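You operate a simulated robot arm through the tools that you are given. There is no shell and no other tool. Be economical: measure what you need, move in short steps, check, and stop when the job is done.

You run a simulated robot arm. Do the job below in one go: nothing can be reset, and whatever is moved stays where it is left.

TASK
Put one of the paper sleeves from the top of the dark table on the card with a blue frame.

It is judged by the outcome, as a careful person would: the job done as asked, and still so three seconds after it is handed in. It fails if anything else is knocked over, pushed out of place, dropped, spilled or broken.

THE ROBOT
A 7-joint arm with a two-finger parallel gripper, fixed in place. Base frame: the origin is at the foot of the arm, x ahead of it, y to its left, z up; the work surface is at about z = 0. Readings come in mm, rad, newtons and seconds.
With the tool pointing down near the work surface it reaches from about 240 to 620 mm from the base axis. Its first joint turns from -1.152 to 1.152 rad. Payload 2.6 kg.
The tool frame sits at the grasp point between the pads (the TCP): z along the fingers, y along the line on which they close. The tips reach 30 mm beyond it. Largest opening 94 mm; finger width 28, thickness 10; the body of the gripper, 50 by 96 mm, starts 55 mm behind the TCP.
Orientation is that of the tool frame in the base frame, as [roll, pitch, yaw] about the fixed x, y, z axes, in that order (R = Rz(yaw) Ry(pitch) Rx(roll)). With the fingers straight down and closing along the base's y, the tool's x points along the base's -x, its y along +y and its z along -z.

THE INTERFACE
- The arm moves only by the tool play_rows. Its argument "commands" is a list of rows, each an object of numbers (a shift or turn left out is 0, a gripper value left out holds the last): "dx", "dy", "dz": the shift along the tool's x, y, z in mm; "yaw": the turn about the tool's z in degrees. In form: [{"dx": .., "dy": .., "dz": .., "yaw": ..}, ...]. A call has 1 to 10 rows; each row shifts and turns the commanded pose from where the row before left it, along the tool's axes as they then stand. "jaw" is the finger opening in mm, from 0 to 94, set as the call begins (left out, the last holds). A row lasts 0.2 s, in which the tool goes at most 50 mm and 0.15 rad; a call with a longer step from one row to the next is refused whole, and so is a gripper value outside its range. A pose out of reach is approached as far as the arm can. The call stops where the force on the tool passes 40 N (or 10 N more than at its start, if that is more) or the arm is blocked; 0.2 s more then pass. The fingers move at their own pace (about 72 mm/s each) and stop on an object; they squeeze with about 36 N. The grip force told is the motor's: it shows also when the fingers shut on nothing. Time passes only in rows, and 0.2 s behind the last, so rows that do not move let the fingers close. It gives the time, the measured TCP pose, the force on the tool (base axes), the opening and the grip force at its end, in the units of the frame above (readings bear some noise), and new pictures: "pictures" is both (left out), scene, wrist or none.
- Cameras (640 x 400 px; columns grow to the right, rows downward): "scene" is fixed at [25.5, 427.3, 557.4]; the picture's right is [-0.85, -0.53, 0.00], its down [-0.33, 0.53, -0.78] and it looks along [0.41, -0.66, -0.63] (base axes); focal length 313 px, centre (320, 200). "wrist" rides on the gripper at [-37, 0, -58] in the tool frame; the picture's right is [0.00, -1.00, 0.00], its down [0.97, 0.00, -0.24] and it looks along [0.24, 0.00, 0.97] (tool axes); focal length 218 px, centre (320, 200).
- point_at(camera, pixels): there is no depth. For up to 12 entries [column, row, z] of the newest picture of that camera ("zoom" is the newest enlarged one), the place [x, y] in the base frame at which the ray of that pixel passes the height z, good to about 2 mm. No time passes.
- enlarge(camera, box): a new picture of the part [left, top, right, bottom] of that camera's present view, enlarged. No time passes.
- sign_off(): hands the job in; it is judged then, once.

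Work in short steps. Measure before you move; look again where a grasp or a placing could have gone wrong, and mend it. You have 60 turns and 120 pictures in all, those below and enlarged ones among them. Open the gripper and draw the arm clear of the work before you hand the job in, unless the task says otherwise; then end with one line.

The tools are called after "Request:" as a command line: name --argument value ..., lists and objects as JSON in quotes. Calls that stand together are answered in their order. play_rows: Moves the arm, as the interface text tells. Its arguments: {"type":"object","properties":{"commands":{"type":"array"},"jaw":{"type":"number"},"pictures":{"type":"string","enum":["both","scene","wrist","none"]}},"required":["commands"]} The other tools are called the same way: point_at (camera, pixels) gives the place at which the rays of pixels pass given heights; enlarge (camera, box) takes an enlarged picture of a part of a camera's view; sign_off () hands the job in.

At the start:

```text
t: 0.0
ee_pos: [441.2, -53.6, 230.3]
tcp_rot: [-3.141, 0.0, -3.141]
force: [-0.6, 0.7, -0.8]
opening: 93.9
finger_force: 0.1
```

scene: 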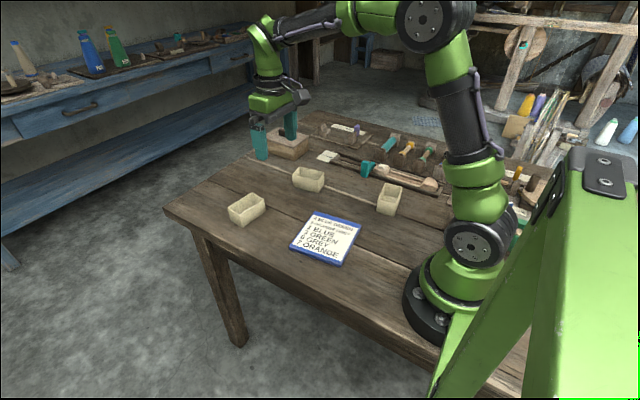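
wrist: 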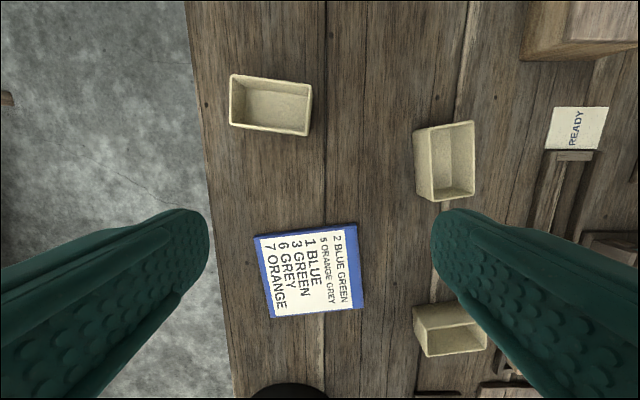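

The scene shows a blue-framed card at about (325,240) and three beige box-like things; I need to identify the paper sleeves, so I enlarge parts of the view.

Request:
enlarge --camera "scene" --box '[200, 100, 440, 280]'

Request:
enlarge --camera "scene" --box '[300, 100, 560, 260]'

Request:
enlarge --camera "scene" --box '[0, 0, 260, 160]'

Request:
enlarge --camera "wrist" --box '[190, 50, 520, 380]'

```text
2.22 times, centred on (320, 190) of scene
```

zoom: 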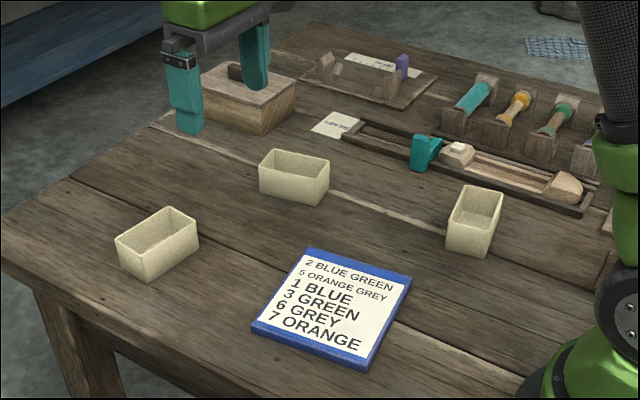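

```text
2.46 times, centred on (430, 180) of scene
```

zoom: 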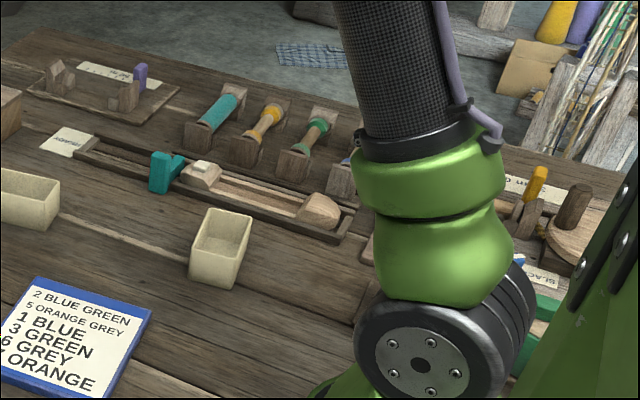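

```text
2.46 times, centred on (130, 80) of scene
```

zoom: 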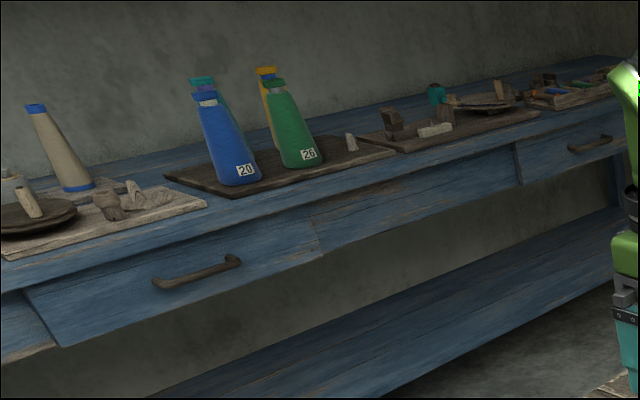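

```text
1.21 times, centred on (355, 215) of wrist
```

zoom: 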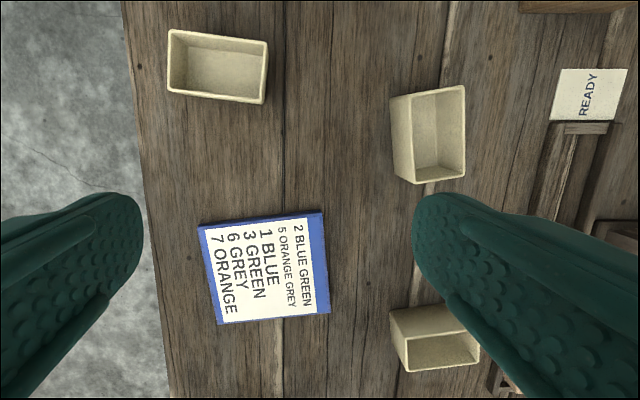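

The three beige open-topped sleeves at scene (247,208), (308,180), (389,198) are the only plural paper-like items on the dark table; the card is at (325,240). I measure their corners at base and at trial rim heights.

Request:
enlarge --camera "scene" --box '[210, 150, 370, 270]'

Request:
point_at --camera "wrist" --pixels '[[231, 74, 35], [312, 84, 35], [308, 136, 35], [229, 125, 35], [413, 131, 35], [474, 120, 35], [476, 199, 35], [423, 203, 0], [254, 236, 8], [356, 224, 8], [363, 308, 8], [271, 318, 8]]'

```text
3.33 times, centred on (290, 210) of scene
```

zoom: 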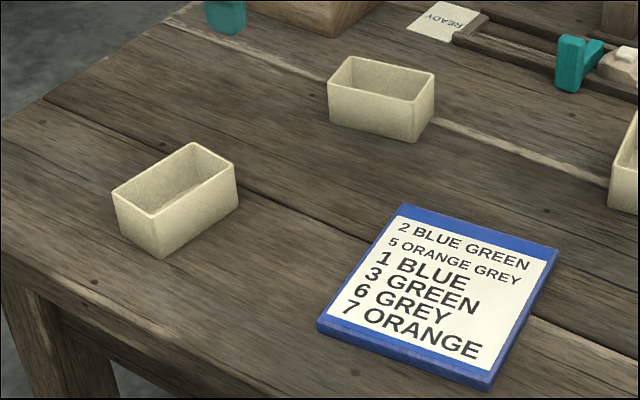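

```text
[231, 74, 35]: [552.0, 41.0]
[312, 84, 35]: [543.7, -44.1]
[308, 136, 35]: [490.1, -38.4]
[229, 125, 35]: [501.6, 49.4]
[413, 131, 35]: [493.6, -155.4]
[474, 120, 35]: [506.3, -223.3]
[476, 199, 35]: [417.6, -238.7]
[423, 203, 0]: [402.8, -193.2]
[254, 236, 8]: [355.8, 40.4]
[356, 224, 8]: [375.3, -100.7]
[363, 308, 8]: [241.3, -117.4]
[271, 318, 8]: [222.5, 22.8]
```

Next I find the rim height by comparing the near vertical edge of the left sleeve (zoom (153,217) rim to (163,258) base), plus the rim corners.

Request:
point_at --camera "zoom" --pixels '[[163, 258, 0], [153, 217, 30], [153, 217, 40], [153, 217, 50], [113, 192, 40], [193, 142, 40], [234, 165, 40], [238, 206, 0], [122, 233, 0], [318, 330, 0], [318, 322, 8], [490, 390, 0]]'

Request:
point_at --camera "wrist" --pixels '[[231, 74, 40], [312, 84, 40], [308, 136, 40], [229, 125, 40]]'

```text
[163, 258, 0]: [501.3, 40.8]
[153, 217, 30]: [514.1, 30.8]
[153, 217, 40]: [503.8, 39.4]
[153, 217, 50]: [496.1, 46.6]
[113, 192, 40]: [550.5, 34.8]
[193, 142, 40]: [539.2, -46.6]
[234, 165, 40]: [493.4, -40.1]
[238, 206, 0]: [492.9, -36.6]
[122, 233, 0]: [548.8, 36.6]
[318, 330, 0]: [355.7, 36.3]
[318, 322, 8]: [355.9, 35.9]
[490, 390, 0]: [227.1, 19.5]
```

```text
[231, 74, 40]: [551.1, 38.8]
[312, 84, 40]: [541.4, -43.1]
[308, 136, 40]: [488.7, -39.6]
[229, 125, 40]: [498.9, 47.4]
```

The left sleeve is about 82 x 48 x 40 mm, centred near (521,-2), its short axis at about -7.5°; the card is centred near (299,-40). I turn the tool by -82.5° so it closes over the short side, then look.

Request:
play_rows --commands '[{"yaw": -8.25}, {"yaw": -8.25}, {"yaw": -8.25}, {"yaw": -8.25}, {"yaw": -8.25}, {"yaw": -8.25}, {"yaw": -8.25}, {"yaw": -8.25}, {"yaw": -8.25}, {"yaw": -8.25}]' --jaw 94 --pictures "none"

```text
t: 2.2
ee_pos: [441.6, -52.4, 231.6]
tcp_rot: [-3.14, -0.001, -1.702]
force: [-0.3, -0.4, -0.2]
opening: 93.9
finger_force: 0.0
```

Yaw is now -97.5° as wanted. I go over the sleeve at z about 120 and check with the wrist picture.

Request:
play_rows --commands '[{"dx": -12.06, "dy": -14.42, "dz": 18}, {"dx": -12.06, "dy": -14.42, "dz": 24}, {"dx": -12.06, "dy": -14.42, "dz": 24}, {"dx": -12.06, "dy": -14.42, "dz": 24}, {"dx": -12.06, "dy": -14.42, "dz": 20}, {}]' --pictures "both"

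```text
t: 3.6
ee_pos: [519.1, -2.6, 120.2]
tcp_rot: [3.14, -0.002, -1.702]
force: [0.0, 0.7, -0.6]
opening: 93.9
finger_force: 0.1
```

scene: 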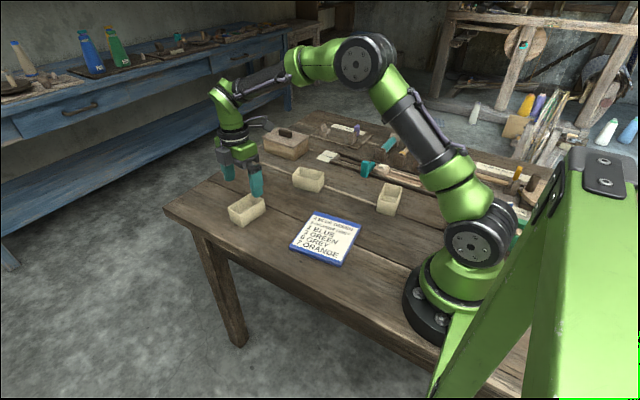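
wrist: 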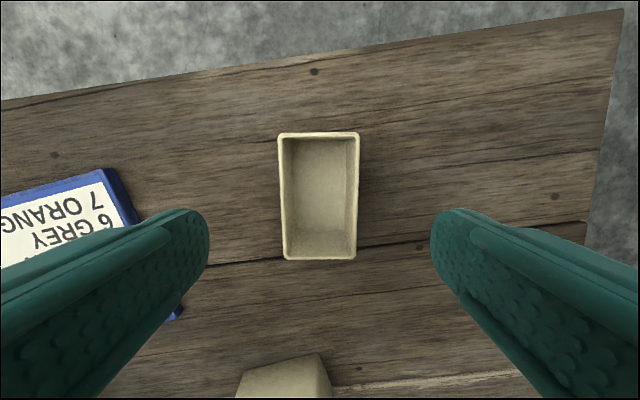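

The sleeve sits centred at column ~319 between the fingers, rim rows 132–260. I check the rim positions at z=40.

Request:
point_at --camera "wrist" --pixels '[[277, 134, 40], [359, 132, 40], [357, 259, 40], [284, 260, 40]]'

```text
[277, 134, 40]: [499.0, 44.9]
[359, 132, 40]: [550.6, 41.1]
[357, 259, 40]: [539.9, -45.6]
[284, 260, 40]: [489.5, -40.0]
```

Centre about (520,0), axis about -6.5°: I trim by that and go down to z≈36 with the fingers open.

Request:
play_rows --commands '[{"dx": -2.7, "dy": -0.4, "dz": 14, "yaw": -1}, {"dz": 18}, {"dz": 18}, {"dz": 16}, {"dz": 12}, {"dz": 6}, {}]' --pictures "both"

```text
t: 5.2
ee_pos: [522.0, -0.1, 36.3]
tcp_rot: [3.141, 0.0, -1.685]
force: [-0.3, 0.0, -0.1]
opening: 94.0
finger_force: 0.0
```

scene: 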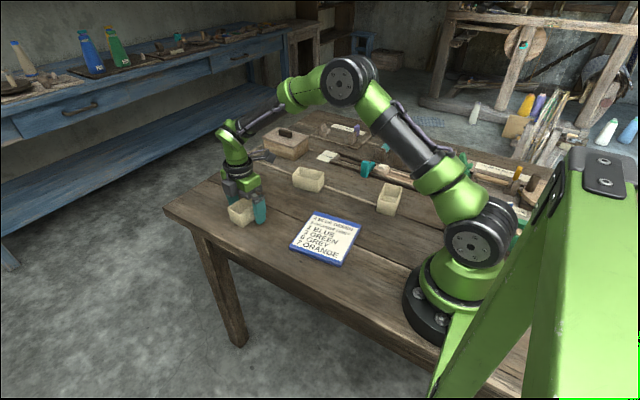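
wrist: 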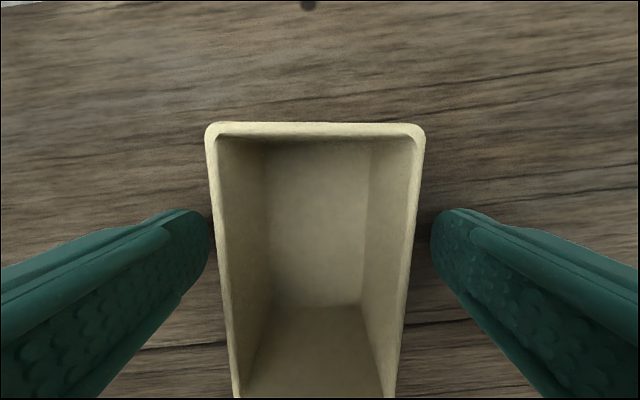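

The fingers straddle the sleeve well centred. It may crush, so I close in steps, first to 52 mm.

Request:
play_rows --commands '[{}, {}, {}]' --jaw 52 --pictures "none"

Request:
play_rows --commands '[{}, {}]' --jaw 49 --pictures "wrist"

```text
t: 6.0
ee_pos: [521.4, -0.8, 36.8]
tcp_rot: [-3.141, -0.003, -1.683]
force: [-0.7, -0.2, -0.4]
opening: 53.3
finger_force: 25.2
```

```text
t: 6.6
ee_pos: [521.6, -0.8, 36.4]
tcp_rot: [-3.141, -0.002, -1.684]
force: [-0.8, -0.4, 0.0]
opening: 52.8
finger_force: 35.5
```

wrist: 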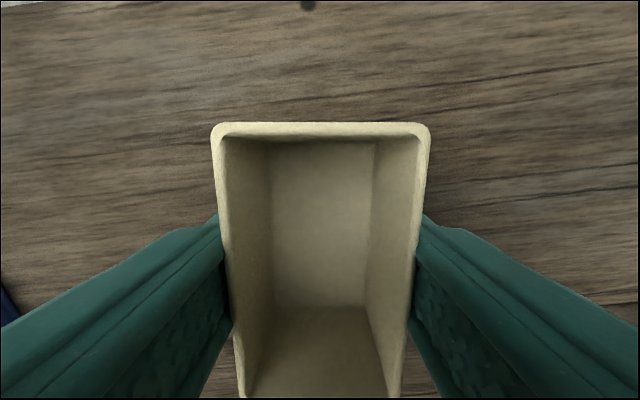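

The sleeve is held at ~53 mm and looks undeformed. I lift it gently and check.

Request:
play_rows --commands '[{"dz": -6}, {"dz": -14}, {"dz": -20}, {"dz": -20}, {"dz": -14}, {}]' --jaw 51 --pictures "both"

```text
t: 8.0
ee_pos: [522.5, 1.3, 111.9]
tcp_rot: [-3.14, 0.0, -1.684]
force: [0.0, -0.9, -1.0]
opening: 52.7
finger_force: 35.7
```

scene: 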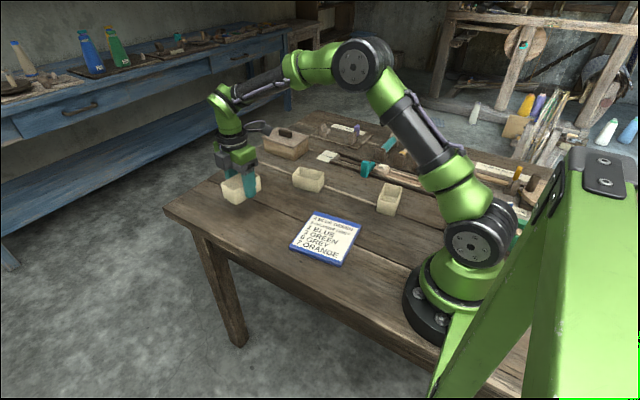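
wrist: 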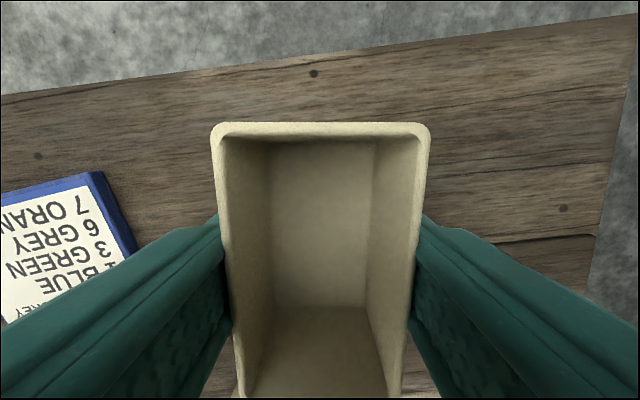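

The sleeve came up level. I carry it at this height to above the card centre (299,-40).

Request:
play_rows --commands '[{"dx": 4.3, "dy": 13.4}, {"dx": 8, "dy": 26}, {"dx": 8, "dy": 27}, {"dx": 8, "dy": 27}, {"dx": 8, "dy": 27}, {"dx": 8, "dy": 27}, {"dx": 8, "dy": 26}, {"dx": 8, "dy": 26}, {"dx": 6, "dy": 18}, {}]' --pictures "both"

```text
t: 10.2
ee_pos: [296.1, -42.1, 110.1]
tcp_rot: [3.14, -0.001, -1.686]
force: [-0.5, 0.4, -0.5]
opening: 52.7
finger_force: 36.3
```

scene: 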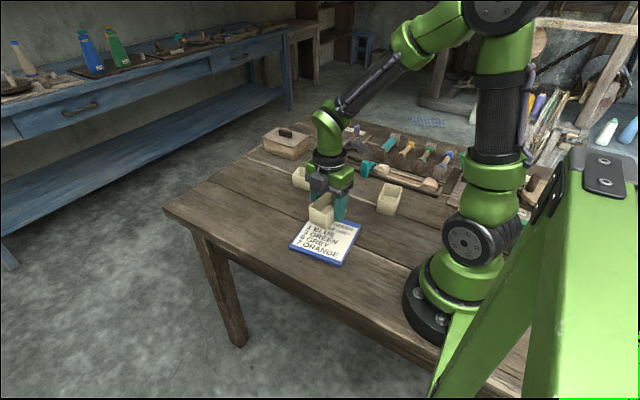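
wrist: 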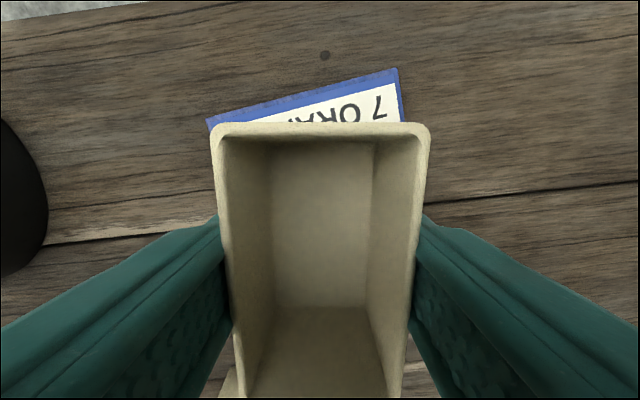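

The card's corner at wrist (397,68) shows beyond the sleeve; I check the card's corners from both cameras before lowering.

Request:
point_at --camera "wrist" --pixels '[[397, 68, 8], [208, 119, 8]]'

Request:
enlarge --camera "scene" --box '[265, 170, 385, 270]'

```text
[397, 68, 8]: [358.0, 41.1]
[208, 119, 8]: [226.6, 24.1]
```

```text
4.00 times, centred on (325, 220) of scene
```

zoom: 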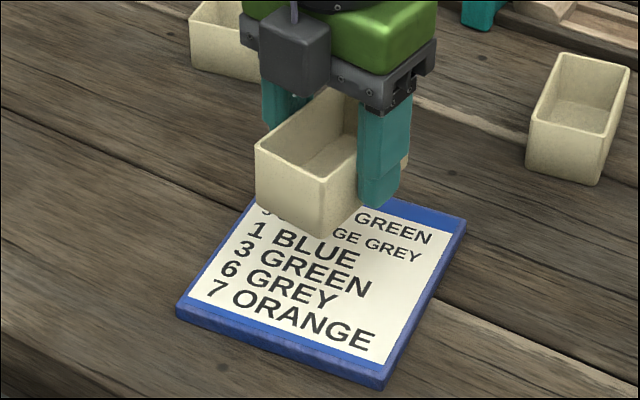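

Card centre is about (301,-37), so I shift by 5 mm and lower to z≈50 (sleeve bottom ≈14 mm).

Request:
play_rows --commands '[{"dx": -5.5, "dy": -4.4, "dz": 10}, {"dz": 16}, {"dz": 16}, {"dz": 12}, {"dz": 6}, {}]' --pictures "none"

Request:
enlarge --camera "scene" --box '[265, 170, 385, 270]'

```text
t: 11.6
ee_pos: [302.6, -35.0, 50.0]
tcp_rot: [-3.141, 0.001, -1.685]
force: [1.0, 0.4, 0.4]
opening: 52.8
finger_force: 35.9
```

```text
4.00 times, centred on (325, 220) of scene
```

zoom: 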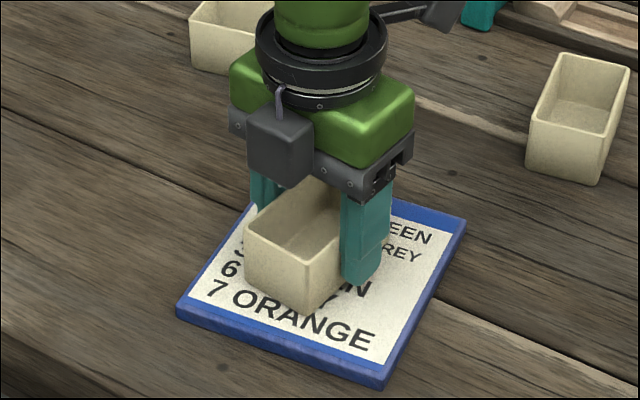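

The sleeve is over the card, just above it. I lower in small steps, watching the vertical force.

Request:
play_rows --commands '[{"dz": 1}, {"dz": 1}, {"dz": 1}, {}]' --pictures "none"

```text
t: 12.6
ee_pos: [304.2, -36.1, 48.7]
tcp_rot: [-3.141, 0.001, -1.688]
force: [0.9, 0.1, 1.0]
opening: 52.6
finger_force: 35.7
```

No clear contact yet, so I go down further in 1 mm steps.

Request:
play_rows --commands '[{"dz": 1}, {"dz": 0.5}, {}]' --pictures "none"

```text
t: 13.4
ee_pos: [302.6, -36.2, 47.9]
tcp_rot: [-3.136, 0.001, -1.684]
force: [-0.9, -1.9, 31.9]
opening: 52.9
finger_force: 35.4
```

Firm contact at z≈47.5 (32 N); I back off 1 mm to relieve the push.

Request:
play_rows --commands '[{"dz": -0.9}, {}]' --pictures "none"

```text
t: 14.0
ee_pos: [303.7, -36.3, 47.9]
tcp_rot: [-3.14, 0.0, -1.684]
force: [6.9, -1.4, 22.1]
opening: 52.7
finger_force: 35.3
```

Request:
play_rows --commands '[{"dz": -0.6}, {}]' --pictures "none"

```text
t: 14.6
ee_pos: [301.5, -36.1, 48.8]
tcp_rot: [3.141, 0.001, -1.683]
force: [3.5, 0.7, 12.1]
opening: 52.6
finger_force: 35.9
```

The push is down to 12 N with the sleeve resting on the card. I open in a measured way to 80 mm and look.

Request:
play_rows --commands '[{"dz": -0.3}, {}, {}]' --jaw 80 --pictures "both"

```text
t: 15.4
ee_pos: [300.6, -37.1, 48.2]
tcp_rot: [3.142, -0.001, -1.683]
force: [0.4, 0.5, -0.2]
opening: 79.8
finger_force: 0.1
```

scene: 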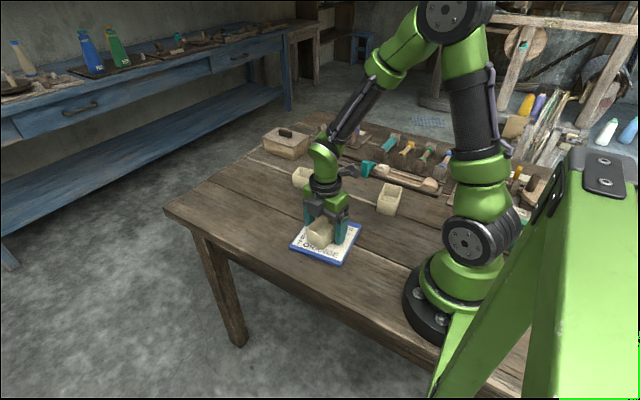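
wrist: 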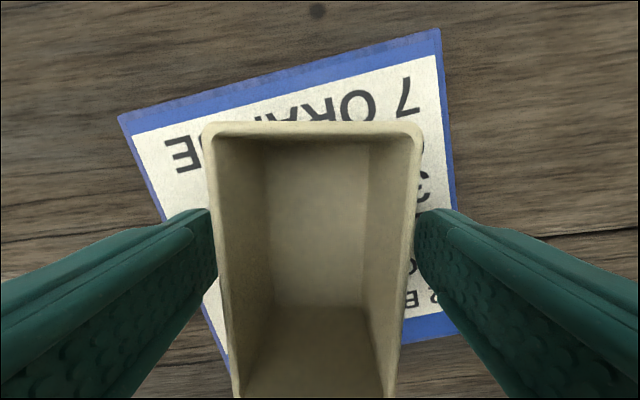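

The fingers are free and the sleeve stands on the card. I raise the tool straight up and look.

Request:
play_rows --commands '[{"dz": -8}, {"dz": -16}, {"dz": -24}, {"dz": -30}, {"dz": -30}, {"dz": -30}, {"dz": -20}, {"dy": -20}, {"dy": -30}, {"dy": -30}]' --pictures "both"

Request:
enlarge --camera "scene" --box '[210, 130, 430, 280]'

```text
t: 17.6
ee_pos: [384.2, -46.0, 206.0]
tcp_rot: [3.14, 0.001, -1.685]
force: [-0.3, 0.5, 0.3]
opening: 80.0
finger_force: 0.0
```

scene: 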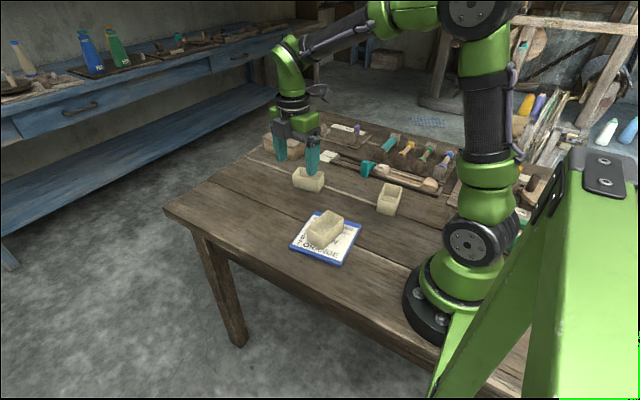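
wrist: 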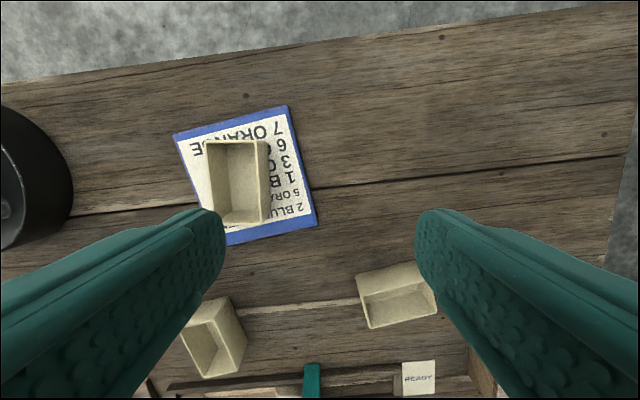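

```text
2.67 times, centred on (320, 205) of scene
```

zoom: 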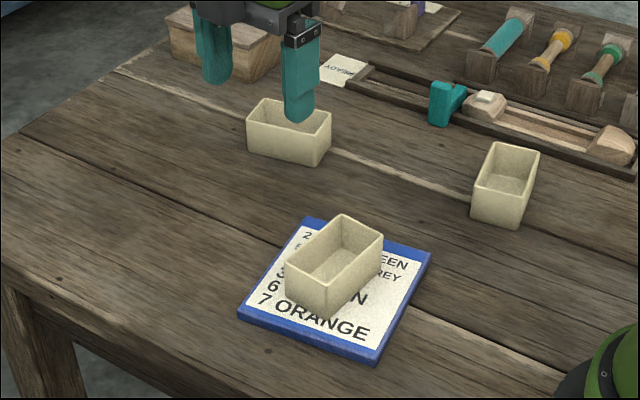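

The sleeve stands upright in the middle of the blue-framed card, the other two sleeves and the card are in place, and the arm is clear with its gripper open. I hand in.

Request:
sign_off

```text
The job is handed in.
```

One paper sleeve is standing upright on the blue-framed card, nothing else was disturbed, and the arm is clear with the gripper open.
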